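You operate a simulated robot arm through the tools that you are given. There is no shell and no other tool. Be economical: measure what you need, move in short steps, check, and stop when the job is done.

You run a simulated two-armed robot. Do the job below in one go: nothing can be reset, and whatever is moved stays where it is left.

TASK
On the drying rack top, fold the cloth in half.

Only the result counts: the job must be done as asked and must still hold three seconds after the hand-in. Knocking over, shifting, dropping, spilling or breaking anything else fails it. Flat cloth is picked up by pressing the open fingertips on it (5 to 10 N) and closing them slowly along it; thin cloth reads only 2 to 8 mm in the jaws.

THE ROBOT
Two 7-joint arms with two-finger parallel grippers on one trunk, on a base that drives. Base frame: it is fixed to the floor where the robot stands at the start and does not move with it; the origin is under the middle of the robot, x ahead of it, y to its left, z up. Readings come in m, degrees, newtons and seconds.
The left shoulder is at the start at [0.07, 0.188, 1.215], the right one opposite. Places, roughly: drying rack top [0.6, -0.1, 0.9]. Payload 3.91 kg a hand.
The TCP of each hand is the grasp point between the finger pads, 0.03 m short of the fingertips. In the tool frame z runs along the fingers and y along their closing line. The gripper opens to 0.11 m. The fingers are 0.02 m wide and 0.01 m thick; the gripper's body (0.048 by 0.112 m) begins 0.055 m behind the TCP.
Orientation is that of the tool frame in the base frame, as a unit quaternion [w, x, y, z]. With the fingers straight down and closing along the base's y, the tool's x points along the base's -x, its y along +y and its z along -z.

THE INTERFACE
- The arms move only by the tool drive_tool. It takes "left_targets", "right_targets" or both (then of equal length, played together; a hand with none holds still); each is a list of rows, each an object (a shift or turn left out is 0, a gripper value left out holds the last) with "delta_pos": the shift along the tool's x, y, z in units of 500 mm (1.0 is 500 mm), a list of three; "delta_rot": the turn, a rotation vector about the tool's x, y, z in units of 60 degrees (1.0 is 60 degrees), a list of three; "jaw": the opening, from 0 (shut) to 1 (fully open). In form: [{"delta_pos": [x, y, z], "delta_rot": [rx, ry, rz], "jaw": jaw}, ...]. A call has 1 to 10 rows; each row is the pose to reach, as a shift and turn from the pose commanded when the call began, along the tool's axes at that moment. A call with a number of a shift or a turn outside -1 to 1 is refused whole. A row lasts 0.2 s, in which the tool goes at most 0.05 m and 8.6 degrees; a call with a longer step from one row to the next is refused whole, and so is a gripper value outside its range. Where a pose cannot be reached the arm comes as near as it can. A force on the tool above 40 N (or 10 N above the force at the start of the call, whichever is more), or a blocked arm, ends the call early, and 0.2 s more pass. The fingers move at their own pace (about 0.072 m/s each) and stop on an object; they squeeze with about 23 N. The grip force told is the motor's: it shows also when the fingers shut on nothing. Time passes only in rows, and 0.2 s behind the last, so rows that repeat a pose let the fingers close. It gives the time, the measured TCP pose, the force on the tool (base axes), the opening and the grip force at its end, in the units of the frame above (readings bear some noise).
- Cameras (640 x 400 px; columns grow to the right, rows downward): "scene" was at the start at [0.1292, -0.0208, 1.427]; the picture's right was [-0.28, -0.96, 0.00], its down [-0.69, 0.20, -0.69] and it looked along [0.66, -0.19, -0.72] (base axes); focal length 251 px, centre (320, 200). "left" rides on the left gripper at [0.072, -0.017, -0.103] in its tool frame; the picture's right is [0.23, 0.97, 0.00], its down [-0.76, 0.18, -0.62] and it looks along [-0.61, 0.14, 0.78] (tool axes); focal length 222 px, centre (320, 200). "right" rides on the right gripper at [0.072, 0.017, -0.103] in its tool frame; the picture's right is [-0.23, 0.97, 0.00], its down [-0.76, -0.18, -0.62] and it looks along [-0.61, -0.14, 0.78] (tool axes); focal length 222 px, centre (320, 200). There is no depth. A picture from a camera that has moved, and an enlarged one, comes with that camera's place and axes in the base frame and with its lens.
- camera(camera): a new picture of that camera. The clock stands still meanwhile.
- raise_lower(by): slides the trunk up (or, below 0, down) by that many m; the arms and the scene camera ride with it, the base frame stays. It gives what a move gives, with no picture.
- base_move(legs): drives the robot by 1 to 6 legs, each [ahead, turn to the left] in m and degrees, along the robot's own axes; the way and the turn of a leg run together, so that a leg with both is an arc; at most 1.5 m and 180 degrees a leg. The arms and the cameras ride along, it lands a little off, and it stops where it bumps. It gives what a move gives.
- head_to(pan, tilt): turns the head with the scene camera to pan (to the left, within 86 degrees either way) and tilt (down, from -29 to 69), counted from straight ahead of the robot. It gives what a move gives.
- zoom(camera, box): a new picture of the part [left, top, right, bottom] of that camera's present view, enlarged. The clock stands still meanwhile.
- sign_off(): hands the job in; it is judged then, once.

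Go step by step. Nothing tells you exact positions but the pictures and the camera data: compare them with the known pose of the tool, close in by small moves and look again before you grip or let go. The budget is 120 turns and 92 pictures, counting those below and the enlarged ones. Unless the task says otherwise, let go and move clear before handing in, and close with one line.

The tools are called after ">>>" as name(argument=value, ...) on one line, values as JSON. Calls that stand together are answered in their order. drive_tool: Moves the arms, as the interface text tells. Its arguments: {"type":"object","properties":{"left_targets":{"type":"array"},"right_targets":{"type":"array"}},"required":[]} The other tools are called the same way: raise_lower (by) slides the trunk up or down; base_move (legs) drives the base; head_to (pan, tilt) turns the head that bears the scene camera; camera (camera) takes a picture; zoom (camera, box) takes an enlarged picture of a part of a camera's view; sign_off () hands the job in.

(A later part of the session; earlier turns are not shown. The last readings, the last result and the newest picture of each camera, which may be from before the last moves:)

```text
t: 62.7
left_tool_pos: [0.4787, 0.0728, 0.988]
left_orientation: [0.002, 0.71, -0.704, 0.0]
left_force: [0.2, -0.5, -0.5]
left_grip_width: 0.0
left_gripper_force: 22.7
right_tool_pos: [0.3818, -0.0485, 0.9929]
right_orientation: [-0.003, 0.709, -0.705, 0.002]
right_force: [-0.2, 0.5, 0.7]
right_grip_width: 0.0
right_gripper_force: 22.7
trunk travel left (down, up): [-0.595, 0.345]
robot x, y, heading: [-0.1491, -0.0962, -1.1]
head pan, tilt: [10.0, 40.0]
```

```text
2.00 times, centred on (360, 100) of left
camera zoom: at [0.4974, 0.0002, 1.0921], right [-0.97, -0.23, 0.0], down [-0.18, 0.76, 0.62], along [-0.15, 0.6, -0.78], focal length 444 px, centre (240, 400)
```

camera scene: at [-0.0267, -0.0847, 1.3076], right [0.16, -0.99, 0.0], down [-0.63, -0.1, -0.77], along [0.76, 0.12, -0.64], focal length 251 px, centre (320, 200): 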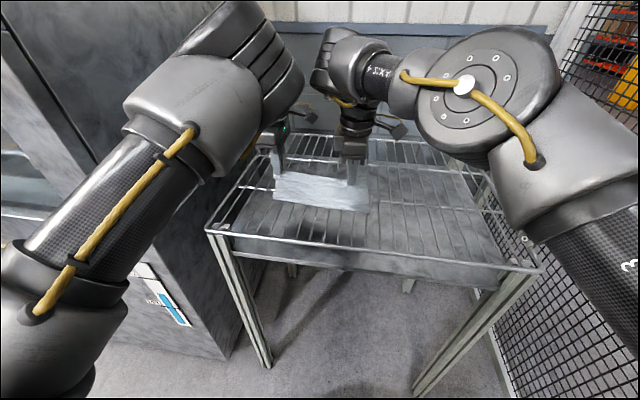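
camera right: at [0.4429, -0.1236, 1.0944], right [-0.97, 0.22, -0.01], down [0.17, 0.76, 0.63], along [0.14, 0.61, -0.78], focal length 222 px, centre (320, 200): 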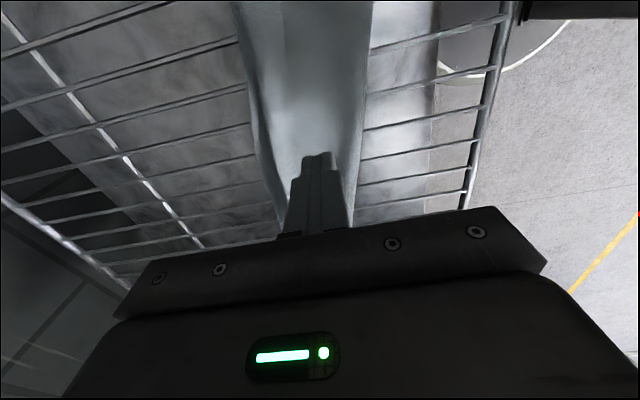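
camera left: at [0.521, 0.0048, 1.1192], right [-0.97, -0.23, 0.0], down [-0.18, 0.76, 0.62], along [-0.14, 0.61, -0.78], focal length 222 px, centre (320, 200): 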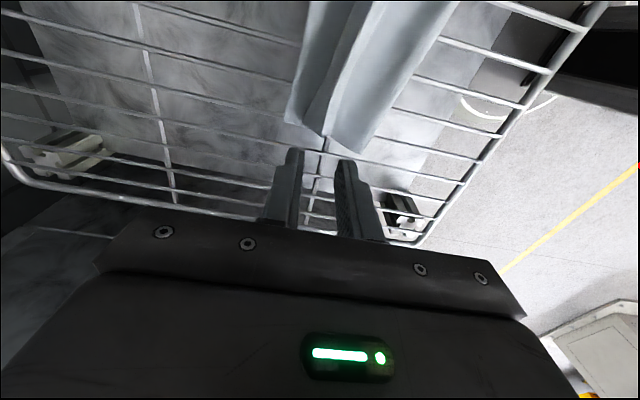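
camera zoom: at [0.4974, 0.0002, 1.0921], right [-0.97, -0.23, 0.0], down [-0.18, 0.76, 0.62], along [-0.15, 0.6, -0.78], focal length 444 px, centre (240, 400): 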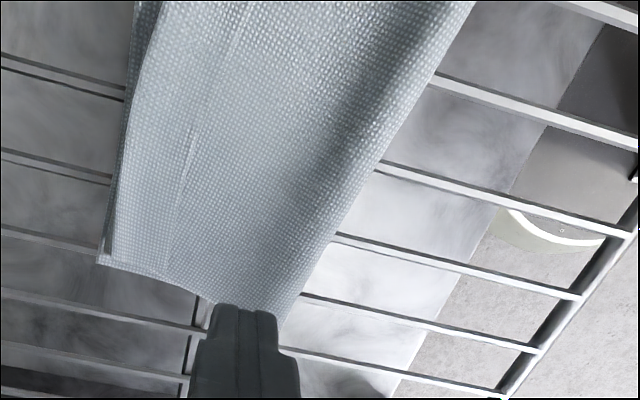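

The left end is laid over too, with edges nearly coincident. I'll move both hands aside for a clear look at the whole cloth.

>>> drive_tool(right_targets=[{"delta_pos": [0.08, 0, -0.05]}, {"delta_pos": [0.16, 0, -0.08]}, {"delta_pos": [0.24, 0, -0.08]}, {"delta_pos": [0.32, 0, -0.08]}, {"delta_pos": [0.4, 0, -0.08]}], left_targets=[{"delta_pos": [-0.02, 0, -0.04]}, {"delta_pos": [-0.03, 0, -0.06]}, {"delta_pos": [-0.04, 0, -0.06]}, {"delta_pos": [-0.04, 0, -0.06]}, {"delta_pos": [-0.04, 0, -0.06]}])

>>> zoom(camera="scene", box=[264, 160, 392, 240])

>>> zoom(camera="left", box=[200, 0, 520, 200])

>>> zoom(camera="right", box=[200, 0, 520, 200])

```text
t: 63.9
left_tool_pos: [0.4794, 0.0889, 1.0199]
left_orientation: [0.0, -0.707, 0.707, 0.0]
left_force: [0.7, -0.6, 0.9]
left_grip_width: 0.0
left_gripper_force: 22.9
right_tool_pos: [0.3839, -0.2498, 1.0303]
right_orientation: [-0.004, 0.71, -0.705, 0.002]
right_force: [0.1, -0.9, -0.1]
right_grip_width: 0.0
right_gripper_force: 22.8
trunk travel left (down, up): [-0.595, 0.345]
robot x, y, heading: [-0.1492, -0.099, -0.7]
head pan, tilt: [10.0, 40.0]
```

```text
5.00 times, centred on (328, 200) of scene
camera zoom: at [-0.0146, -0.0852, 1.3063], right [0.16, -0.99, 0.0], down [-0.63, -0.1, -0.77], along [0.76, 0.12, -0.64], focal length 1254 px, centre (280, 200)
```

zoom: 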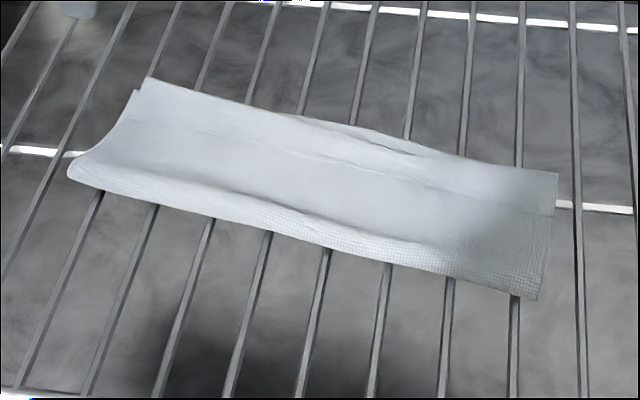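

```text
2.00 times, centred on (360, 100) of left
camera zoom: at [0.4969, 0.0163, 1.1242], right [-0.97, -0.23, 0.0], down [-0.18, 0.76, 0.62], along [-0.14, 0.61, -0.78], focal length 444 px, centre (240, 400)
```

zoom: 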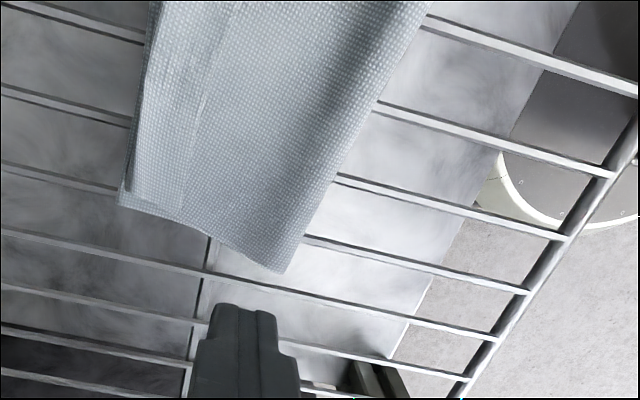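

```text
2.00 times, centred on (360, 100) of right
camera zoom: at [0.3667, -0.3234, 1.1337], right [-0.98, 0.22, -0.01], down [0.17, 0.76, 0.63], along [0.14, 0.61, -0.78], focal length 444 px, centre (240, 400)
```

zoom: 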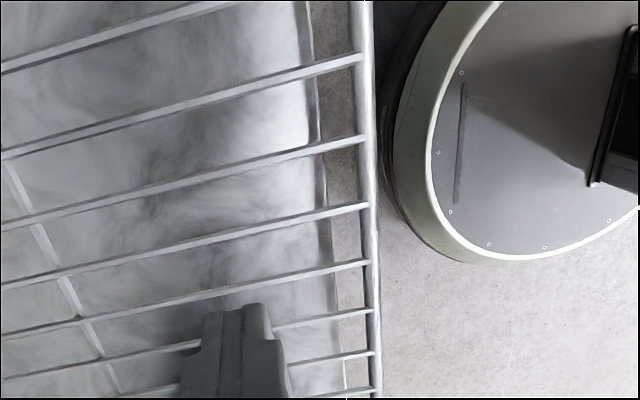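

The cloth looks folded, but a line about 2–3 cm from the far edge may mean the top edge is tucked under. I'll look closely at both ends.

>>> zoom(camera="left", box=[250, 40, 370, 140])

>>> drive_tool(right_targets=[{"delta_pos": [-0.08, -0.02, 0]}, {"delta_pos": [-0.14, -0.06, 0]}, {"delta_pos": [-0.16, -0.12, 0.05]}])

>>> camera(camera="right")

```text
4.00 times, centred on (310, 90) of left
camera zoom: at [0.4969, 0.0163, 1.1242], right [-0.97, -0.23, 0.0], down [-0.18, 0.76, 0.62], along [-0.14, 0.61, -0.78], focal length 888 px, centre (360, 640)
```

zoom: 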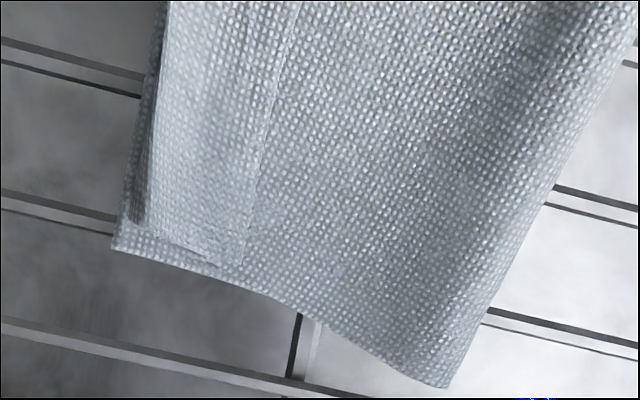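

```text
t: 64.7
left_tool_pos: [0.4811, 0.0895, 1.018]
left_orientation: [0.001, 0.708, -0.706, 0.0]
left_force: [0.9, 0.1, -0.6]
left_grip_width: 0.0
left_gripper_force: 23.0
right_tool_pos: [0.4459, -0.1681, 1.0045]
right_orientation: [-0.003, 0.709, -0.706, 0.001]
right_force: [1.2, -0.2, 0.3]
right_grip_width: 0.0001
right_gripper_force: 23.5
trunk travel left (down, up): [-0.595, 0.345]
robot x, y, heading: [-0.1494, -0.0982, -0.8]
head pan, tilt: [10.0, 40.0]
```

```text
27 pictures are left
camera right: at [0.4287, -0.2407, 1.107], right [-0.97, 0.22, 0.0], down [0.17, 0.76, 0.62], along [0.14, 0.61, -0.78], focal length 222 px, centre (320, 200)
```

right: 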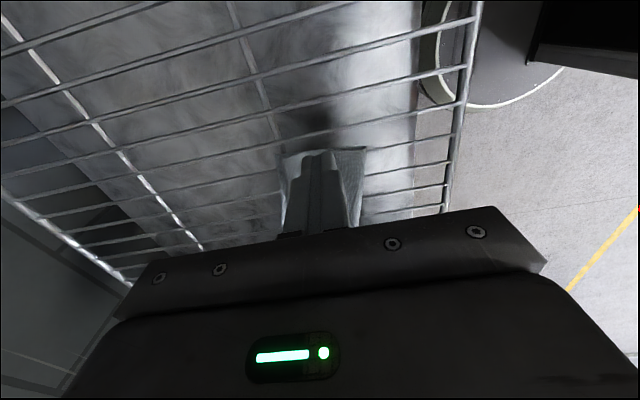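

The closeup shows the top sheet's edge strip is flipped back on top by about 2 cm, its edge lying at the line. I'll try to flip it forward by pushing that free edge towards +x with a low fingertip, starting at the left end.

>>> drive_tool(left_targets=[{"delta_pos": [0.02, -0.01, 0.04]}, {"delta_pos": [0.03, -0.02, 0.09]}, {"delta_pos": [0.03, -0.02, 0.13]}, {"delta_pos": [0.03, -0.02, 0.145]}])

>>> zoom(camera="left", box=[220, 20, 420, 180])

```text
t: 65.7
left_tool_pos: [0.49, 0.0751, 0.9459]
left_orientation: [-0.001, 0.707, -0.707, 0.0]
left_force: [0.4, 0.6, 0.5]
left_grip_width: 0.0002
left_gripper_force: 23.0
right_tool_pos: [0.4433, -0.1671, 1.0058]
right_orientation: [-0.004, 0.71, -0.705, 0.002]
right_force: [0.1, 0.0, -0.2]
right_grip_width: 0.0
right_gripper_force: 23.6
trunk travel left (down, up): [-0.595, 0.345]
robot x, y, heading: [-0.1523, -0.0982, -0.8]
head pan, tilt: [10.0, 40.0]
```

```text
2.50 times, centred on (320, 100) of left
camera zoom: at [0.5068, 0.0032, 1.0504], right [-0.97, -0.23, 0.0], down [-0.18, 0.76, 0.62], along [-0.14, 0.61, -0.78], focal length 555 px, centre (320, 450)
```

zoom: 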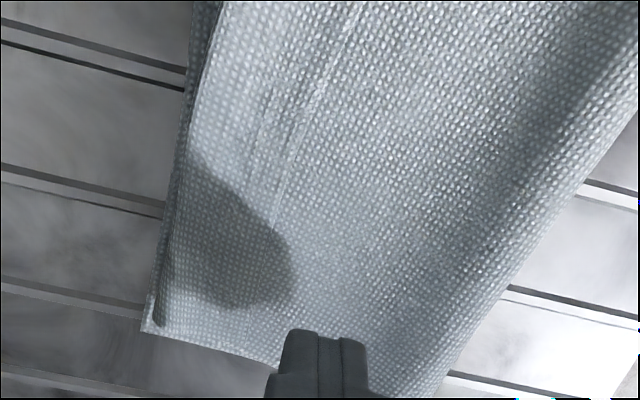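

>>> drive_tool(left_targets=[{"delta_pos": [0, 0, 0.006]}, {"delta_pos": [0, 0, 0.012]}, {"delta_pos": [0, 0, 0.016]}, {"delta_pos": [0.004, -0.02, 0.016]}, {"delta_pos": [0.008, -0.04, 0.016]}, {"delta_pos": [0.012, -0.06, 0.016]}])

>>> zoom(camera="left", box=[220, 20, 420, 180])

```text
t: 67.1
left_tool_pos: [0.5199, 0.0692, 0.9374]
left_orientation: [0.001, 0.708, -0.706, 0.0]
left_force: [-0.4, -1.2, -0.4]
left_grip_width: 0.0001
left_gripper_force: 23.2
right_tool_pos: [0.4443, -0.1681, 1.0059]
right_orientation: [-0.003, 0.709, -0.705, 0.003]
right_force: [0.4, -1.3, 0.3]
right_grip_width: 0.0001
right_gripper_force: 22.9
trunk travel left (down, up): [-0.595, 0.345]
robot x, y, heading: [-0.1524, -0.1016, -0.5]
head pan, tilt: [10.0, 40.0]
```

```text
2.50 times, centred on (320, 100) of left
camera zoom: at [0.5376, -0.0027, 1.043], right [-0.97, -0.23, 0.0], down [-0.18, 0.76, 0.62], along [-0.14, 0.61, -0.78], focal length 555 px, centre (320, 450)
```

zoom: 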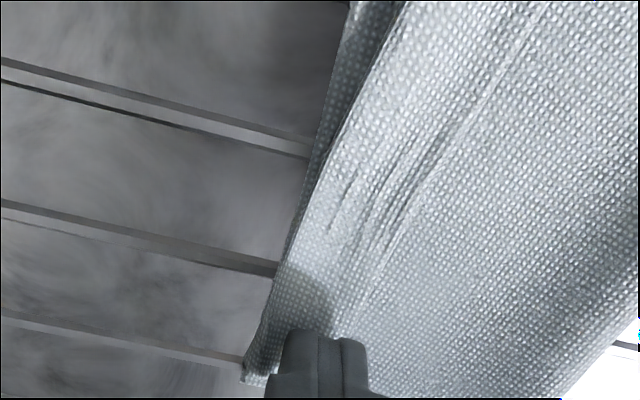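

No lip was caught, so the edge strip is tucked under the top sheet rather than lying on it. The fix is to pinch just the top sheet behind the tuck with both hands, lift so the strip hangs free on the far side, and lay it down outward. I'll position both hands for that.

>>> drive_tool(left_targets=[{"delta_pos": [0, 0, -0.04]}, {"delta_pos": [0.017, 0.022, -0.05], "jaw": 0.33}, {"delta_pos": [0.034, 0.044, -0.05], "jaw": 0.33}, {"delta_pos": [0.034, 0.044, -0.03], "jaw": 0.33}], right_targets=[{"delta_pos": [-0.07, -0.02, 0]}, {"delta_pos": [-0.14, -0.046, 0.03], "jaw": 0.33}, {"delta_pos": [-0.144, -0.046, 0.06], "jaw": 0.33}, {"delta_pos": [-0.144, -0.046, 0.1], "jaw": 0.33}])

>>> zoom(camera="scene", box=[264, 160, 392, 240])

>>> zoom(camera="right", box=[200, 0, 440, 200])

```text
t: 68.1
left_tool_pos: [0.4981, 0.0549, 0.9528]
left_orientation: [0.001, 0.708, -0.707, 0.0]
left_force: [0.9, -0.1, -0.4]
left_grip_width: 0.0363
left_gripper_force: 0.0
right_tool_pos: [0.4682, -0.0941, 0.956]
right_orientation: [-0.002, 0.709, -0.705, 0.003]
right_force: [-0.3, 0.9, 0.0]
right_grip_width: 0.0363
right_gripper_force: 0.0
trunk travel left (down, up): [-0.595, 0.345]
robot x, y, heading: [-0.147, -0.0995, -0.6]
head pan, tilt: [10.0, 40.0]
```

```text
5.00 times, centred on (328, 200) of scene
camera zoom: at [-0.0129, -0.0824, 1.3061], right [0.16, -0.99, 0.0], down [-0.64, -0.1, -0.77], along [0.76, 0.12, -0.64], focal length 1254 px, centre (280, 200)
```

zoom: 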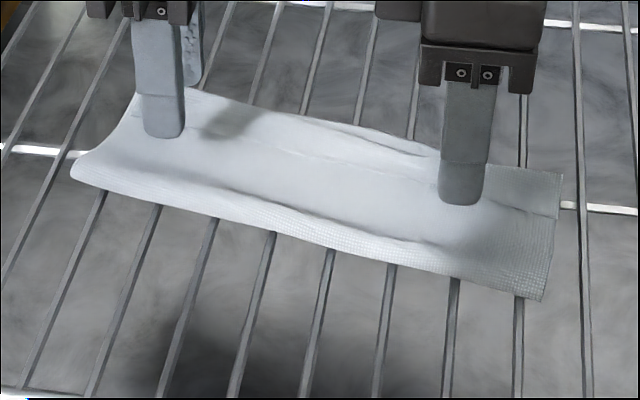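

```text
2.00 times, centred on (320, 100) of right
camera zoom: at [0.45, -0.1682, 1.0586], right [-0.98, 0.22, -0.01], down [0.17, 0.76, 0.62], along [0.14, 0.61, -0.78], focal length 444 px, centre (320, 400)
```

zoom: 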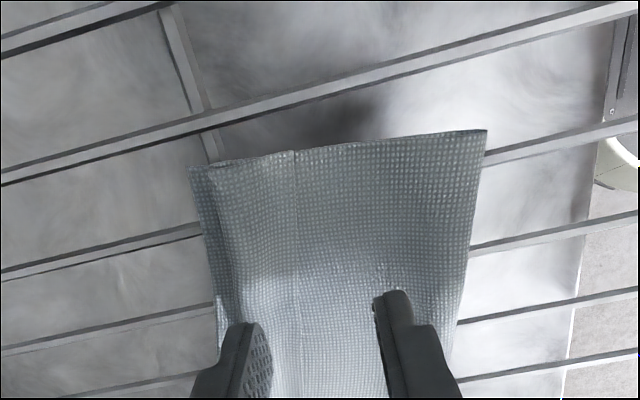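

Both hands straddle the line. I'll descend gently to a light press.

>>> drive_tool(left_targets=[{"delta_pos": [0, 0, 0.012]}, {"delta_pos": [0, 0, 0.02]}, {"delta_pos": [0, 0, 0.028]}, {"delta_pos": [0, 0, 0.034]}], right_targets=[{"delta_pos": [0, 0, 0.014]}, {"delta_pos": [0, 0, 0.026]}, {"delta_pos": [0, 0, 0.034]}, {"delta_pos": [0, 0, 0.04]}])

```text
t: 69.1
left_tool_pos: [0.4977, 0.0526, 0.9378]
left_orientation: [0.0, 0.708, -0.707, 0.001]
left_force: [0.5, -0.1, 0.1]
left_grip_width: 0.0362
left_gripper_force: 0.1
right_tool_pos: [0.4654, -0.0942, 0.9361]
right_orientation: [-0.003, 0.709, -0.705, 0.002]
right_force: [-0.1, -0.1, -0.5]
right_grip_width: 0.0362
right_gripper_force: 0.0
trunk travel left (down, up): [-0.595, 0.345]
robot x, y, heading: [-0.1509, -0.1004, -0.8]
head pan, tilt: [10.0, 40.0]
```

>>> drive_tool(left_targets=[{"delta_pos": [0, 0, 0.004]}, {"delta_pos": [0, 0, 0.008]}, {"delta_pos": [0, 0, 0.01]}], right_targets=[{"delta_pos": [0, 0, 0.003]}, {"delta_pos": [0, 0, 0.006]}, {"delta_pos": [0, 0, 0.007]}])

```text
t: 69.9
left_tool_pos: [0.4989, 0.0522, 0.9321]
left_orientation: [0.002, 0.707, -0.707, 0.0]
left_force: [-0.9, -0.3, -0.5]
left_grip_width: 0.0365
left_gripper_force: 0.0
right_tool_pos: [0.4661, -0.0955, 0.9334]
right_orientation: [-0.003, 0.709, -0.705, 0.002]
right_force: [-0.4, -0.1, -0.2]
right_grip_width: 0.0364
right_gripper_force: 0.0
trunk travel left (down, up): [-0.595, 0.345]
robot x, y, heading: [-0.15, -0.1029, -0.9]
head pan, tilt: [10.0, 40.0]
```

>>> drive_tool(left_targets=[{"delta_pos": [0, 0, 0.001]}, {"delta_pos": [0, 0, 0.003]}], right_targets=[{"delta_pos": [0, 0, 0.003]}, {"delta_pos": [0, 0, 0.006]}])

```text
t: 70.5
left_tool_pos: [0.4975, 0.0512, 0.9329]
left_orientation: [0.0, 0.708, -0.706, 0.001]
left_force: [0.4, -0.4, 6.6]
left_grip_width: 0.0368
left_gripper_force: 0.4
right_tool_pos: [0.4655, -0.0959, 0.9321]
right_orientation: [-0.004, 0.709, -0.705, 0.002]
right_force: [0.9, 0.1, 2.9]
right_grip_width: 0.0362
right_gripper_force: 0.2
trunk travel left (down, up): [-0.595, 0.345]
robot x, y, heading: [-0.1521, -0.0991, -0.8]
head pan, tilt: [10.0, 40.0]
```

Light contact on both (about 7 N and 3 N). I close slowly, then lift a little.

>>> drive_tool(left_targets=[{"jaw": 0.29}, {"jaw": 0.25}, {"jaw": 0.21}, {"jaw": 0.17}, {"jaw": 0.13}, {"jaw": 0.09}, {"jaw": 0.05}, {"jaw": 0.02}, {"jaw": 0}, {"jaw": 0}], right_targets=[{"jaw": 0.29}, {"jaw": 0.25}, {"jaw": 0.21}, {"jaw": 0.17}, {"jaw": 0.13}, {"jaw": 0.09}, {"jaw": 0.05}, {"jaw": 0.02}, {"jaw": 0}, {"jaw": 0}])

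>>> drive_tool(left_targets=[{"delta_pos": [0, 0, -0.02]}, {"delta_pos": [0, 0, -0.045]}, {"delta_pos": [0, 0, -0.07]}], right_targets=[{"delta_pos": [0, 0, -0.02]}, {"delta_pos": [0, 0, -0.045]}, {"delta_pos": [0, 0, -0.07]}])

>>> zoom(camera="scene", box=[264, 160, 392, 240])

>>> zoom(camera="right", box=[200, 0, 440, 200])

>>> zoom(camera="left", box=[200, 0, 440, 200])

```text
t: 72.7
left_tool_pos: [0.4974, 0.0507, 0.9306]
left_orientation: [0.0, -0.707, 0.707, -0.002]
left_force: [0.9, -0.4, 7.5]
left_grip_width: 0.0
left_gripper_force: 22.6
right_tool_pos: [0.4638, -0.0947, 0.9324]
right_orientation: [-0.004, 0.709, -0.705, 0.003]
right_force: [-0.5, 0.6, 7.6]
right_grip_width: 0.0029
right_gripper_force: 23.3
trunk travel left (down, up): [-0.595, 0.345]
robot x, y, heading: [-0.1511, -0.0959, -0.4]
head pan, tilt: [10.0, 40.0]
```

```text
t: 73.5
left_tool_pos: [0.4975, 0.0531, 0.9648]
left_orientation: [0.001, 0.707, -0.707, 0.0]
left_force: [0.8, -0.2, 0.2]
left_grip_width: 0.0
left_gripper_force: 22.6
right_tool_pos: [0.4661, -0.0953, 0.9662]
right_orientation: [-0.003, 0.709, -0.705, 0.003]
right_force: [-0.5, 0.4, 0.2]
right_grip_width: 0.0028
right_gripper_force: 22.5
trunk travel left (down, up): [-0.595, 0.345]
robot x, y, heading: [-0.149, -0.0961, -0.8]
head pan, tilt: [10.0, 40.0]
```

```text
5.00 times, centred on (328, 200) of scene
camera zoom: at [-0.0147, -0.0833, 1.3062], right [0.16, -0.99, 0.0], down [-0.63, -0.1, -0.77], along [0.76, 0.12, -0.64], focal length 1254 px, centre (280, 200)
```

zoom: 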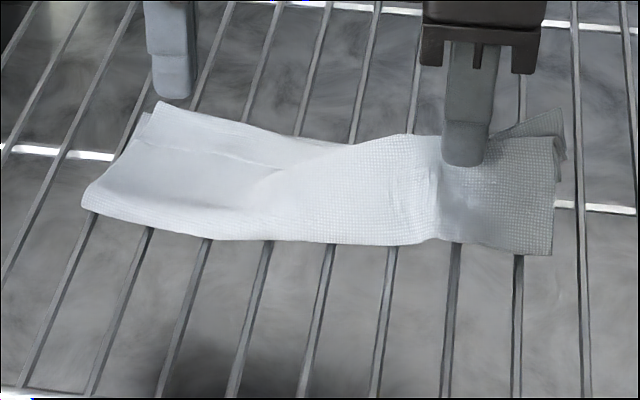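

```text
2.00 times, centred on (320, 100) of right
camera zoom: at [0.4484, -0.1689, 1.0691], right [-0.98, 0.22, -0.01], down [0.17, 0.76, 0.62], along [0.14, 0.61, -0.78], focal length 444 px, centre (320, 400)
```

zoom: 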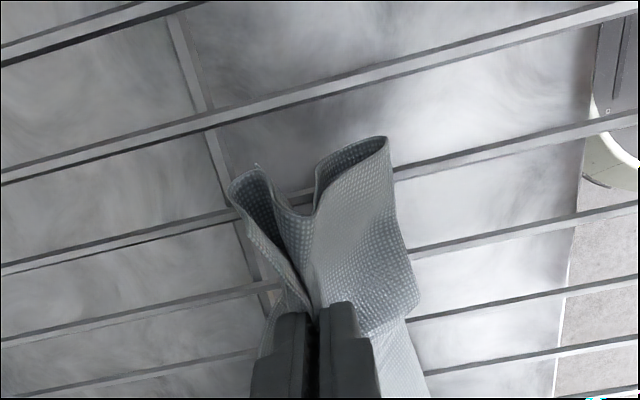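

```text
2.00 times, centred on (320, 100) of left
camera zoom: at [0.5151, -0.0201, 1.0691], right [-0.97, -0.23, 0.0], down [-0.18, 0.76, 0.62], along [-0.14, 0.61, -0.78], focal length 444 px, centre (320, 400)
```

zoom: 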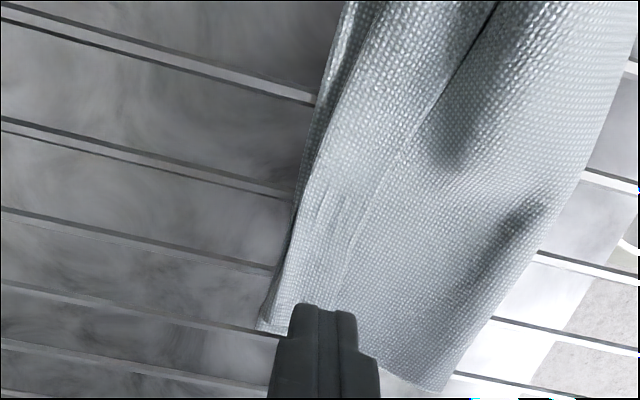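

The right hand pinched both layers and the left caught none. I'll lower the right back, spread the fingers open to put the layers back, and rise.

>>> drive_tool(right_targets=[{"delta_pos": [0, 0, 0.03]}, {"delta_pos": [0, 0, 0.06]}, {"delta_pos": [0, 0, 0.066], "jaw": 0.05}, {"delta_pos": [0, 0, 0.066], "jaw": 0.12}, {"delta_pos": [0, 0, 0.066], "jaw": 0.2}, {"delta_pos": [0, 0, 0.066], "jaw": 0.3}, {"delta_pos": [0, 0, 0.066], "jaw": 0.4}, {"delta_pos": [0, 0, 0.03], "jaw": 0.4}, {"delta_pos": [0, 0, -0.02], "jaw": 0.4}])

>>> zoom(camera="scene", box=[264, 160, 392, 240])

>>> zoom(camera="right", box=[200, 0, 440, 200])

```text
t: 75.5
left_tool_pos: [0.4964, 0.0524, 0.9648]
left_orientation: [0.0, 0.708, -0.706, 0.001]
left_force: [-0.7, -0.1, -0.6]
left_grip_width: 0.0
left_gripper_force: 22.9
right_tool_pos: [0.4646, -0.0949, 0.9765]
right_orientation: [-0.002, 0.709, -0.706, 0.002]
right_force: [-0.7, 1.0, 0.3]
right_grip_width: 0.044
right_gripper_force: 0.1
trunk travel left (down, up): [-0.595, 0.345]
robot x, y, heading: [-0.1529, -0.1025, -1.0]
head pan, tilt: [10.0, 40.0]
```

```text
5.00 times, centred on (328, 200) of scene
camera zoom: at [-0.0154, -0.083, 1.3063], right [0.16, -0.99, 0.0], down [-0.63, -0.1, -0.77], along [0.76, 0.12, -0.64], focal length 1254 px, centre (280, 200)
```

zoom: 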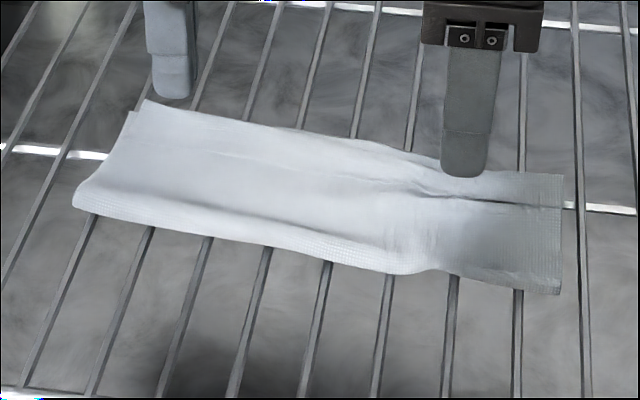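

```text
2.00 times, centred on (320, 100) of right
camera zoom: at [0.4478, -0.1684, 1.0796], right [-0.97, 0.22, -0.01], down [0.17, 0.76, 0.63], along [0.14, 0.61, -0.78], focal length 444 px, centre (320, 400)
```

zoom: 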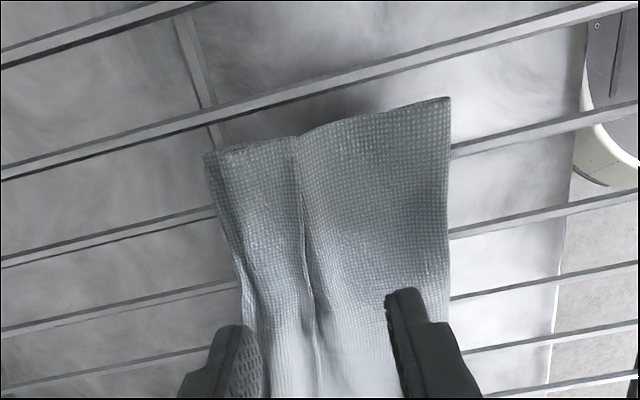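

The stack is back flat with a small valley. A more robust fix is to pinch the fold itself with both hands, lift the folded cloth so both halves hang and the tuck drops out, then lay it down again. I'll raise the hands, back up 4 cm and position over the fold.

>>> drive_tool(left_targets=[{"delta_pos": [0, 0, -0.04], "jaw": 0.36}, {"delta_pos": [0, 0, -0.05], "jaw": 0.36}, {"delta_pos": [0, 0, -0.05], "jaw": 0.36}], right_targets=[{"delta_pos": [0, 0, -0.03], "jaw": 0.36}, {"delta_pos": [0, 0, -0.03], "jaw": 0.36}, {"delta_pos": [0, 0, -0.03], "jaw": 0.36}])

>>> base_move(legs=[[-0.042, 0]])

```text
t: 76.3
left_tool_pos: [0.4986, 0.0525, 0.9905]
left_orientation: [0.0, 0.708, -0.706, 0.001]
left_force: [0.0, -0.6, -0.8]
left_grip_width: 0.0397
left_gripper_force: 0.0
right_tool_pos: [0.4648, -0.0958, 0.9917]
right_orientation: [-0.002, 0.709, -0.705, 0.003]
right_force: [-0.3, 0.3, -0.3]
right_grip_width: 0.0395
right_gripper_force: 0.1
trunk travel left (down, up): [-0.595, 0.345]
robot x, y, heading: [-0.1506, -0.0938, -0.8]
head pan, tilt: [10.0, 40.0]
```

```text
t: 77.2
left_tool_pos: [0.4581, 0.0519, 0.988]
left_orientation: [0.001, 0.708, -0.707, 0.0]
left_force: [-0.2, 0.5, 0.2]
left_grip_width: 0.0395
left_gripper_force: 0.2
right_tool_pos: [0.4251, -0.0952, 0.9911]
right_orientation: [-0.003, 0.709, -0.705, 0.001]
right_force: [-0.5, 0.4, -0.5]
right_grip_width: 0.0397
right_gripper_force: 0.0
trunk travel left (down, up): [-0.595, 0.345]
robot x, y, heading: [-0.191, -0.0978, -0.9]
head pan, tilt: [10.0, 40.0]
```

>>> drive_tool(left_targets=[{"delta_pos": [0, 0.022, 0.02]}, {"delta_pos": [0, 0.022, 0.05]}, {"delta_pos": [0, 0.022, 0.08]}], right_targets=[{"delta_pos": [0, 0, 0.03]}, {"delta_pos": [0, 0, 0.06]}, {"delta_pos": [0, 0, 0.086]}])

>>> zoom(camera="left", box=[200, 0, 440, 200])

>>> zoom(camera="right", box=[200, 0, 440, 200])

```text
t: 78.0
left_tool_pos: [0.4483, 0.0525, 0.9501]
left_orientation: [0.001, 0.708, -0.707, 0.0]
left_force: [0.7, -0.5, 0.2]
left_grip_width: 0.0398
left_gripper_force: 0.0
right_tool_pos: [0.4245, -0.0957, 0.947]
right_orientation: [-0.002, 0.709, -0.705, 0.002]
right_force: [-0.3, 0.0, 0.9]
right_grip_width: 0.0397
right_gripper_force: 0.0
trunk travel left (down, up): [-0.595, 0.345]
robot x, y, heading: [-0.1924, -0.0943, -0.7]
head pan, tilt: [10.0, 40.0]
```

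```text
2.00 times, centred on (320, 100) of left
camera zoom: at [0.4647, -0.0197, 1.0535], right [-0.97, -0.23, 0.0], down [-0.18, 0.76, 0.62], along [-0.14, 0.61, -0.78], focal length 444 px, centre (320, 400)
```

zoom: 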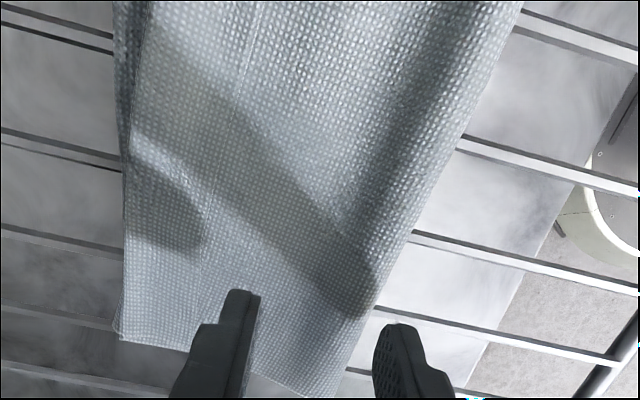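

```text
2.00 times, centred on (320, 100) of right
camera zoom: at [0.4071, -0.1699, 1.05], right [-0.97, 0.22, -0.01], down [0.17, 0.76, 0.63], along [0.14, 0.61, -0.78], focal length 444 px, centre (320, 400)
```

zoom: 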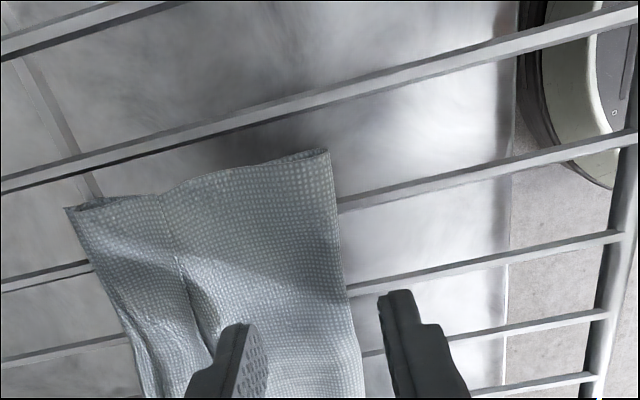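

The fingers straddle the fold on both sides. I'll descend to a light touch and close.

>>> drive_tool(left_targets=[{"delta_pos": [0, 0, 0.014]}, {"delta_pos": [0, 0, 0.026]}, {"delta_pos": [0, 0, 0.034]}, {"delta_pos": [0, 0, 0.037]}], right_targets=[{"delta_pos": [0, -0.006, 0.012]}, {"delta_pos": [0, -0.006, 0.022]}, {"delta_pos": [0, -0.006, 0.028]}, {"delta_pos": [0, -0.006, 0.03]}])

```text
t: 79.0
left_tool_pos: [0.4461, 0.0535, 0.9315]
left_orientation: [0.001, 0.708, -0.706, 0.001]
left_force: [-0.3, 0.3, 0.6]
left_grip_width: 0.0398
left_gripper_force: 0.1
right_tool_pos: [0.4272, -0.096, 0.9349]
right_orientation: [-0.003, 0.709, -0.705, 0.002]
right_force: [0.5, 1.1, 0.7]
right_grip_width: 0.0399
right_gripper_force: 0.0
trunk travel left (down, up): [-0.595, 0.345]
robot x, y, heading: [-0.19, -0.0992, -1.0]
head pan, tilt: [10.0, 40.0]
```

>>> drive_tool(left_targets=[{"delta_pos": [0, 0, 0.003], "jaw": 0.34}, {"delta_pos": [0, 0, 0.003], "jaw": 0.3}, {"delta_pos": [0, 0, 0.003], "jaw": 0.25}, {"delta_pos": [0, 0, 0.003], "jaw": 0.2}, {"delta_pos": [0, 0, 0.003], "jaw": 0.15}, {"delta_pos": [0, 0, 0.003], "jaw": 0.1}, {"delta_pos": [0, 0, 0.003], "jaw": 0.06}, {"delta_pos": [0, 0, 0.003], "jaw": 0.03}, {"delta_pos": [0, 0, 0.003], "jaw": 0}, {"delta_pos": [0, 0, 0.003], "jaw": 0}], right_targets=[{"delta_pos": [0, 0, 0.006], "jaw": 0.34}, {"delta_pos": [0, 0, 0.006], "jaw": 0.3}, {"delta_pos": [0, 0, 0.006], "jaw": 0.25}, {"delta_pos": [0, 0, 0.006], "jaw": 0.2}, {"delta_pos": [0, 0, 0.006], "jaw": 0.15}, {"delta_pos": [0, 0, 0.006], "jaw": 0.1}, {"delta_pos": [0, 0, 0.006], "jaw": 0.06}, {"delta_pos": [0, 0, 0.006], "jaw": 0.03}, {"delta_pos": [0, 0, 0.006], "jaw": 0}, {"delta_pos": [0, 0, 0.006], "jaw": 0}])

>>> drive_tool(left_targets=[{"delta_pos": [0, 0, -0.02]}, {"delta_pos": [0, 0, -0.045]}], right_targets=[{"delta_pos": [0, 0, -0.02]}, {"delta_pos": [0, 0, -0.045]}])

>>> zoom(camera="scene", box=[252, 145, 396, 235])

```text
t: 81.2
left_tool_pos: [0.4449, 0.0536, 0.931]
left_orientation: [0.0, 0.708, -0.707, 0.001]
left_force: [-0.3, 0.3, 9.3]
left_grip_width: 0.0019
left_gripper_force: 23.1
right_tool_pos: [0.4262, -0.0958, 0.9314]
right_orientation: [-0.003, 0.709, -0.706, 0.001]
right_force: [-0.3, 0.7, 0.1]
right_grip_width: 0.0024
right_gripper_force: 23.1
trunk travel left (down, up): [-0.595, 0.345]
robot x, y, heading: [-0.1951, -0.0991, -0.9]
head pan, tilt: [10.0, 40.0]
```

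```text
t: 81.8
left_tool_pos: [0.4452, 0.0522, 0.9525]
left_orientation: [0.001, 0.708, -0.706, 0.0]
left_force: [0.4, -0.4, -0.9]
left_grip_width: 0.0022
left_gripper_force: 22.7
right_tool_pos: [0.425, -0.095, 0.9537]
right_orientation: [-0.004, 0.709, -0.705, 0.002]
right_force: [-0.3, 1.2, -0.8]
right_grip_width: 0.0023
right_gripper_force: 22.9
trunk travel left (down, up): [-0.595, 0.345]
robot x, y, heading: [-0.1918, -0.0998, -0.5]
head pan, tilt: [10.0, 40.0]
```

```text
4.44 times, centred on (324, 190) of scene
camera zoom: at [-0.0573, -0.0828, 1.3063], right [0.16, -0.99, 0.0], down [-0.63, -0.1, -0.77], along [0.76, 0.12, -0.64], focal length 1114 px, centre (302, 244)
```

zoom: 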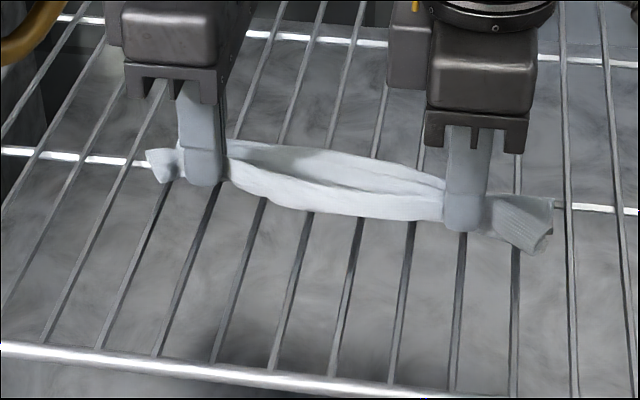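

Both hands hold the folded edge. I'll raise the trunk so that both halves hang freely.

>>> raise_lower(by=0.12)

>>> camera(camera="scene")

>>> camera(camera="right")

```text
t: 83.3
left_tool_pos: [0.4457, 0.0513, 1.0715]
left_orientation: [0.002, 0.709, -0.706, 0.0]
left_force: [-0.1, 0.3, -0.1]
left_grip_width: 0.0021
left_gripper_force: 22.8
right_tool_pos: [0.4265, -0.0945, 1.0726]
right_orientation: [-0.003, 0.709, -0.706, 0.002]
right_force: [0.0, 0.5, 0.0]
right_grip_width: 0.0024
right_gripper_force: 23.1
trunk travel left (down, up): [-0.715, 0.225]
robot x, y, heading: [-0.1896, -0.0984, -0.5]
head pan, tilt: [10.0, 40.0]
```

```text
14 pictures are left
camera scene: at [-0.0562, -0.083, 1.4262], right [0.16, -0.99, 0.0], down [-0.63, -0.1, -0.77], along [0.76, 0.12, -0.64], focal length 251 px, centre (320, 200)
```

scene: 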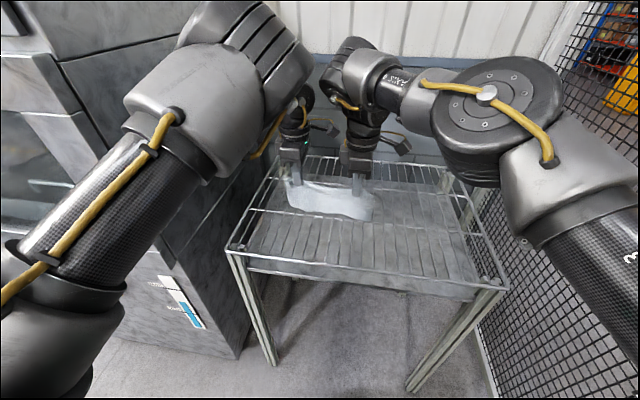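

```text
13 pictures are left
camera right: at [0.4091, -0.1686, 1.1754], right [-0.97, 0.22, -0.01], down [0.17, 0.76, 0.63], along [0.14, 0.61, -0.78], focal length 222 px, centre (320, 200)
```

right: 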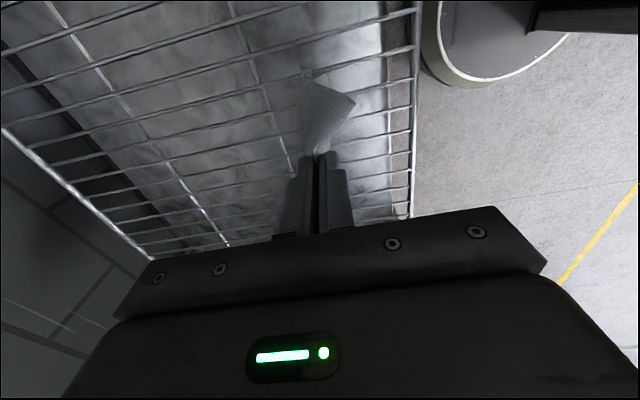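

>>> zoom(camera="scene", box=[256, 140, 400, 230])

```text
4.44 times, centred on (328, 185) of scene
camera zoom: at [-0.0562, -0.083, 1.4262], right [0.16, -0.99, 0.0], down [-0.63, -0.1, -0.77], along [0.76, 0.12, -0.64], focal length 1114 px, centre (284, 267)
```

zoom: 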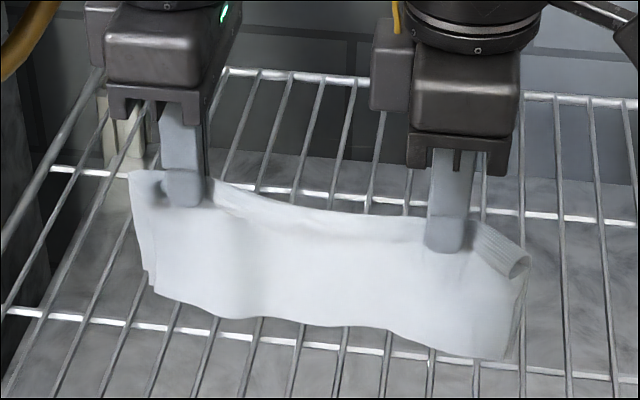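

The halves hang cleanly with their lower edges almost level and the tuck is gone. I'll move forward 5 cm, lower until the edges touch the wires, then alternate backing up and lowering to lay it flat.

>>> base_move(legs=[[0.05, 0]])

>>> raise_lower(by=-0.065)

>>> base_move(legs=[[-0.03, 0]])

>>> zoom(camera="scene", box=[256, 140, 400, 230])

```text
t: 84.2
left_tool_pos: [0.4883, 0.0628, 1.0742]
left_orientation: [0.006, 0.717, -0.697, 0.004]
left_force: [-1.2, -7.1, 0.4]
left_grip_width: 0.0019
left_gripper_force: 22.7
right_tool_pos: [0.4718, -0.0916, 1.0787]
right_orientation: [-0.006, 0.71, -0.704, 0.005]
right_force: [0.7, 7.1, -1.2]
right_grip_width: 0.0023
right_gripper_force: 22.7
trunk travel left (down, up): [-0.715, 0.225]
robot x, y, heading: [-0.1442, -0.1002, -0.6]
head pan, tilt: [10.0, 40.0]
```

```text
t: 85.2
left_tool_pos: [0.4896, 0.0639, 1.0089]
left_orientation: [0.009, 0.718, -0.696, 0.005]
left_force: [-1.0, -9.4, 0.5]
left_grip_width: 0.002
left_gripper_force: 22.5
right_tool_pos: [0.4718, -0.093, 1.0142]
right_orientation: [-0.005, 0.71, -0.704, 0.004]
right_force: [1.3, 8.4, -0.1]
right_grip_width: 0.0024
right_gripper_force: 23.0
trunk travel left (down, up): [-0.65, 0.29]
robot x, y, heading: [-0.1379, -0.0975, -0.7]
head pan, tilt: [10.0, 40.0]
```

```text
t: 86.0
left_tool_pos: [0.4619, 0.0639, 1.007]
left_orientation: [0.01, 0.718, -0.696, 0.005]
left_force: [0.0, -9.7, 0.0]
left_grip_width: 0.0019
left_gripper_force: 23.2
right_tool_pos: [0.4443, -0.0935, 1.0126]
right_orientation: [-0.006, 0.71, -0.705, 0.003]
right_force: [1.1, 10.1, -1.0]
right_grip_width: 0.0023
right_gripper_force: 23.1
trunk travel left (down, up): [-0.65, 0.29]
robot x, y, heading: [-0.1746, -0.0956, -0.9]
head pan, tilt: [10.0, 40.0]
```

```text
4.44 times, centred on (328, 185) of scene
camera zoom: at [-0.0321, -0.0833, 1.3607], right [0.16, -0.99, 0.0], down [-0.64, -0.1, -0.76], along [0.75, 0.12, -0.65], focal length 1114 px, centre (284, 267)
```

zoom: 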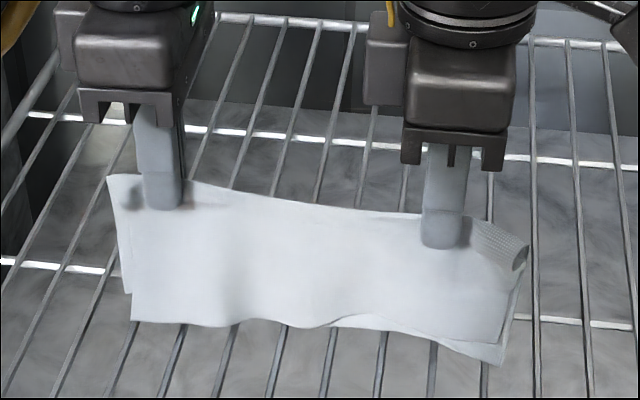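

The cloth is touching down and hangs cleanly. I'll ease the sideways tension and continue lowering and backing.

>>> drive_tool(left_targets=[{"delta_pos": [0.008, 0, 0]}, {"delta_pos": [0.016, 0, 0]}])

>>> raise_lower(by=-0.025)

>>> base_move(legs=[[-0.035, 0]])

>>> raise_lower(by=-0.02)

>>> zoom(camera="scene", box=[256, 140, 400, 230])

```text
t: 86.7
left_tool_pos: [0.46, 0.0594, 1.0075]
left_orientation: [0.009, 0.72, -0.694, 0.004]
left_force: [0.5, -1.7, -0.4]
left_grip_width: 0.0021
left_gripper_force: 23.0
right_tool_pos: [0.4432, -0.0932, 1.0137]
right_orientation: [-0.005, 0.71, -0.704, 0.003]
right_force: [-0.2, 1.3, 0.0]
right_grip_width: 0.0023
right_gripper_force: 23.0
trunk travel left (down, up): [-0.65, 0.29]
robot x, y, heading: [-0.1681, -0.098, -0.8]
head pan, tilt: [10.0, 40.0]
```

```text
t: 87.4
left_tool_pos: [0.4609, 0.0583, 0.984]
left_orientation: [0.009, 0.719, -0.695, 0.006]
left_force: [0.6, 0.0, 0.7]
left_grip_width: 0.002
left_gripper_force: 22.5
right_tool_pos: [0.4413, -0.0928, 0.9901]
right_orientation: [-0.006, 0.709, -0.705, 0.004]
right_force: [0.5, -0.2, 0.7]
right_grip_width: 0.0022
right_gripper_force: 22.6
trunk travel left (down, up): [-0.625, 0.315]
robot x, y, heading: [-0.1727, -0.1012, -0.8]
head pan, tilt: [10.0, 40.0]
```

```text
t: 88.2
left_tool_pos: [0.4286, 0.0586, 0.9819]
left_orientation: [0.011, 0.719, -0.695, 0.006]
left_force: [0.2, 0.0, -0.9]
left_grip_width: 0.0021
left_gripper_force: 22.7
right_tool_pos: [0.4088, -0.0925, 0.9878]
right_orientation: [-0.006, 0.71, -0.705, 0.003]
right_force: [0.2, -0.6, -1.0]
right_grip_width: 0.0024
right_gripper_force: 23.0
trunk travel left (down, up): [-0.625, 0.315]
robot x, y, heading: [-0.209, -0.0967, -1.0]
head pan, tilt: [10.0, 40.0]
```

```text
t: 88.9
left_tool_pos: [0.4245, 0.0592, 0.9642]
left_orientation: [0.009, 0.72, -0.694, 0.008]
left_force: [-0.6, -1.2, -0.1]
left_grip_width: 0.0022
left_gripper_force: 23.2
right_tool_pos: [0.4063, -0.0933, 0.9707]
right_orientation: [-0.006, 0.709, -0.705, 0.004]
right_force: [-0.4, 0.8, 0.4]
right_grip_width: 0.0023
right_gripper_force: 23.0
trunk travel left (down, up): [-0.605, 0.335]
robot x, y, heading: [-0.2078, -0.0992, -0.8]
head pan, tilt: [10.0, 40.0]
```

```text
4.44 times, centred on (328, 185) of scene
camera zoom: at [-0.072, -0.0831, 1.3165], right [0.16, -0.99, 0.0], down [-0.63, -0.1, -0.77], along [0.76, 0.12, -0.64], focal length 1114 px, centre (284, 267)
```

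zoom: 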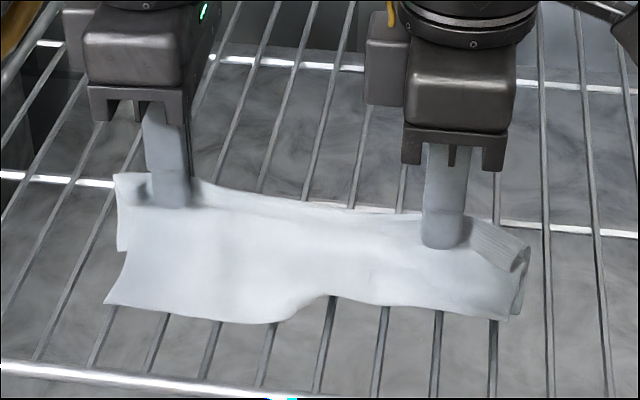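

The front half is splaying towards me instead of lying forward. I'll lift again and tilt both grippers so the fingers point forward-down. Both sheets should then lean towards +x as they come down.

>>> raise_lower(by=0.055)

>>> drive_tool(left_targets=[{"delta_rot": [0.11, 0, 0]}, {"delta_rot": [0.22, 0, 0]}, {"delta_rot": [0.33, 0, 0]}, {"delta_rot": [0.44, 0, 0]}, {"delta_rot": [0.55, 0, 0]}, {"delta_rot": [0.65, 0, 0]}], right_targets=[{"delta_rot": [0.11, 0, 0]}, {"delta_rot": [0.22, 0, 0]}, {"delta_rot": [0.33, 0, 0]}, {"delta_rot": [0.44, 0, 0]}, {"delta_rot": [0.55, 0, 0]}, {"delta_rot": [0.65, 0, 0]}])

>>> zoom(camera="scene", box=[256, 140, 400, 230])

```text
t: 89.8
left_tool_pos: [0.4269, 0.0592, 1.0176]
left_orientation: [0.01, 0.72, -0.694, 0.006]
left_force: [0.6, -0.3, 0.1]
left_grip_width: 0.0019
left_gripper_force: 22.2
right_tool_pos: [0.4072, -0.0935, 1.025]
right_orientation: [-0.007, 0.71, -0.704, 0.004]
right_force: [-0.3, 0.8, 0.3]
right_grip_width: 0.002
right_gripper_force: 23.2
trunk travel left (down, up): [-0.66, 0.28]
robot x, y, heading: [-0.2047, -0.0953, -0.8]
head pan, tilt: [10.0, 40.0]
```

```text
t: 91.2
left_tool_pos: [0.4534, 0.1596, 0.9923]
left_orientation: [-0.207, 0.696, -0.649, 0.228]
left_force: [-3.9, -29.7, 2.5]
left_grip_width: 0.0011
left_gripper_force: 23.4
left hand out of reach, approached as far as the arm can: row 1, 2, 3, 4, 5, 6
right_tool_pos: [0.4073, -0.0916, 1.0243]
right_orientation: [-0.247, 0.666, -0.662, 0.237]
right_force: [5.3, 29.5, -2.1]
right_grip_width: 0.0026
right_gripper_force: 23.1
trunk travel left (down, up): [-0.66, 0.28]
robot x, y, heading: [-0.2045, -0.0953, -0.8]
head pan, tilt: [10.0, 40.0]
```

```text
4.44 times, centred on (328, 185) of scene
camera zoom: at [-0.0708, -0.0829, 1.3713], right [0.16, -0.99, 0.0], down [-0.63, -0.1, -0.77], along [0.76, 0.12, -0.64], focal length 1114 px, centre (284, 267)
```

zoom: 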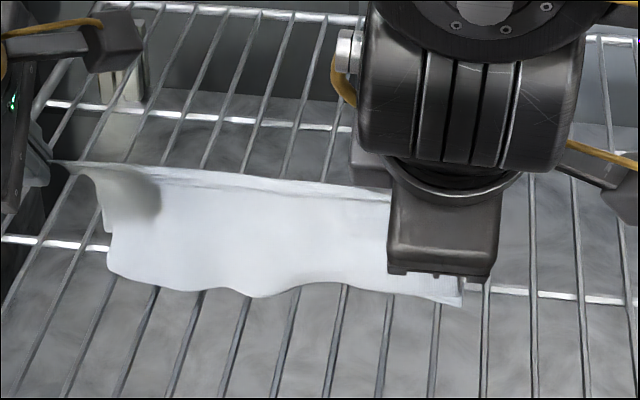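

The left arm couldn't tilt in place and swung outward, stretching the cloth. I'll bring it back inward to relieve the tension.

>>> drive_tool(left_targets=[{"delta_pos": [0.03, 0, 0]}, {"delta_pos": [0.06, 0, 0]}, {"delta_pos": [0.08, 0, 0]}])

```text
t: 92.0
left_tool_pos: [0.4731, 0.1629, 1.0113]
left_orientation: [-0.222, 0.697, -0.642, 0.232]
left_force: [0.3, 0.4, -0.4]
left_grip_width: 0.0
left_gripper_force: 23.5
left hand out of reach, approached as far as the arm can: row 1, 2, 3
right_tool_pos: [0.408, -0.0937, 1.023]
right_orientation: [-0.242, 0.667, -0.663, 0.24]
right_force: [-0.7, 0.4, 0.3]
right_grip_width: 0.0024
right_gripper_force: 23.2
trunk travel left (down, up): [-0.66, 0.28]
robot x, y, heading: [-0.209, -0.099, -0.8]
head pan, tilt: [10.0, 40.0]
```

The left lost its grip, and only the right still holds the fold. I'll look at the state.

>>> zoom(camera="scene", box=[240, 130, 400, 230])

```text
4.00 times, centred on (320, 180) of scene
camera zoom: at [-0.0702, -0.0832, 1.3713], right [0.16, -0.99, 0.0], down [-0.63, -0.1, -0.77], along [0.76, 0.12, -0.64], focal length 1003 px, centre (320, 280)
```

zoom: 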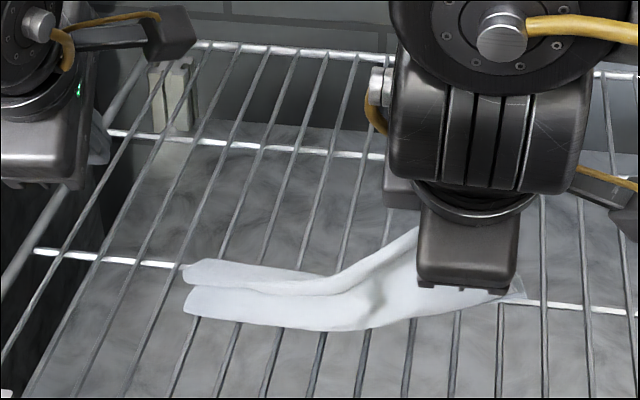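

>>> zoom(camera="scene", box=[270, 175, 380, 225])

>>> camera(camera="left")

```text
5.82 times, centred on (325, 200) of scene
camera zoom: at [-0.0702, -0.0832, 1.3713], right [0.16, -0.99, 0.0], down [-0.63, -0.1, -0.77], along [0.76, 0.12, -0.64], focal length 1459 px, centre (291, 200)
```

zoom: 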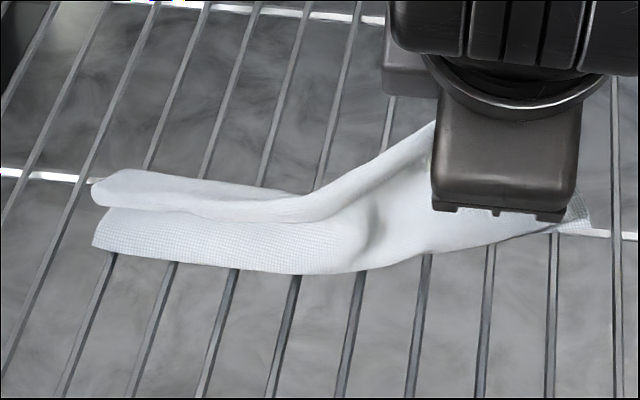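

```text
6 pictures are left
camera left: at [0.4288, 0.0899, 1.1074], right [-0.76, -0.3, -0.58], down [-0.57, 0.74, 0.36], along [0.32, 0.6, -0.73], focal length 222 px, centre (320, 200)
```

left: 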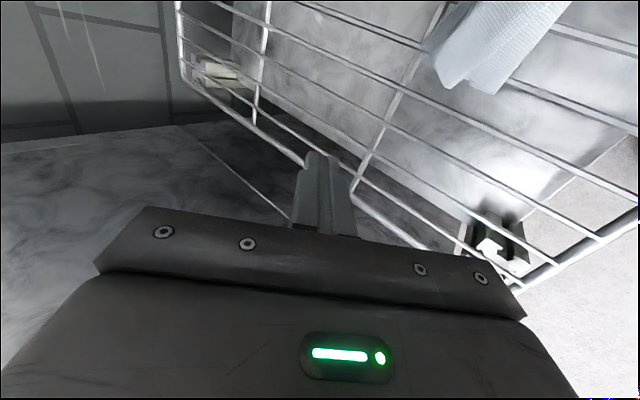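

At the left end the fold has fallen forward, with the free edges towards me. So the natural way to lay it is fold on the far side. I'll tilt the right gripper the other way so the sheets trail towards me, then move it forward while lowering.

>>> drive_tool(right_targets=[{"delta_rot": [-0.13, 0, 0]}, {"delta_rot": [-0.26, 0, 0]}, {"delta_rot": [-0.39, 0, 0]}, {"delta_rot": [-0.52, 0, 0]}, {"delta_rot": [-0.65, 0, 0]}, {"delta_rot": [-0.78, 0, 0]}, {"delta_rot": [-0.91, 0, 0]}, {"delta_rot": [-1.0, 0, 0]}])

```text
t: 93.8
left_tool_pos: [0.4735, 0.1606, 1.0149]
left_orientation: [-0.221, 0.695, -0.641, 0.238]
left_force: [-0.1, -0.2, -0.3]
left_grip_width: 0.0
left_gripper_force: 22.9
right_tool_pos: [0.354, -0.0859, 1.0124]
right_orientation: [0.125, 0.698, -0.694, -0.125]
right_force: [-1.0, 1.1, 1.0]
right_grip_width: 0.0024
right_gripper_force: 22.8
right hand out of reach, approached as far as the arm can: row 7, 8
trunk travel left (down, up): [-0.66, 0.28]
robot x, y, heading: [-0.2037, -0.0944, -0.7]
head pan, tilt: [10.0, 40.0]
```

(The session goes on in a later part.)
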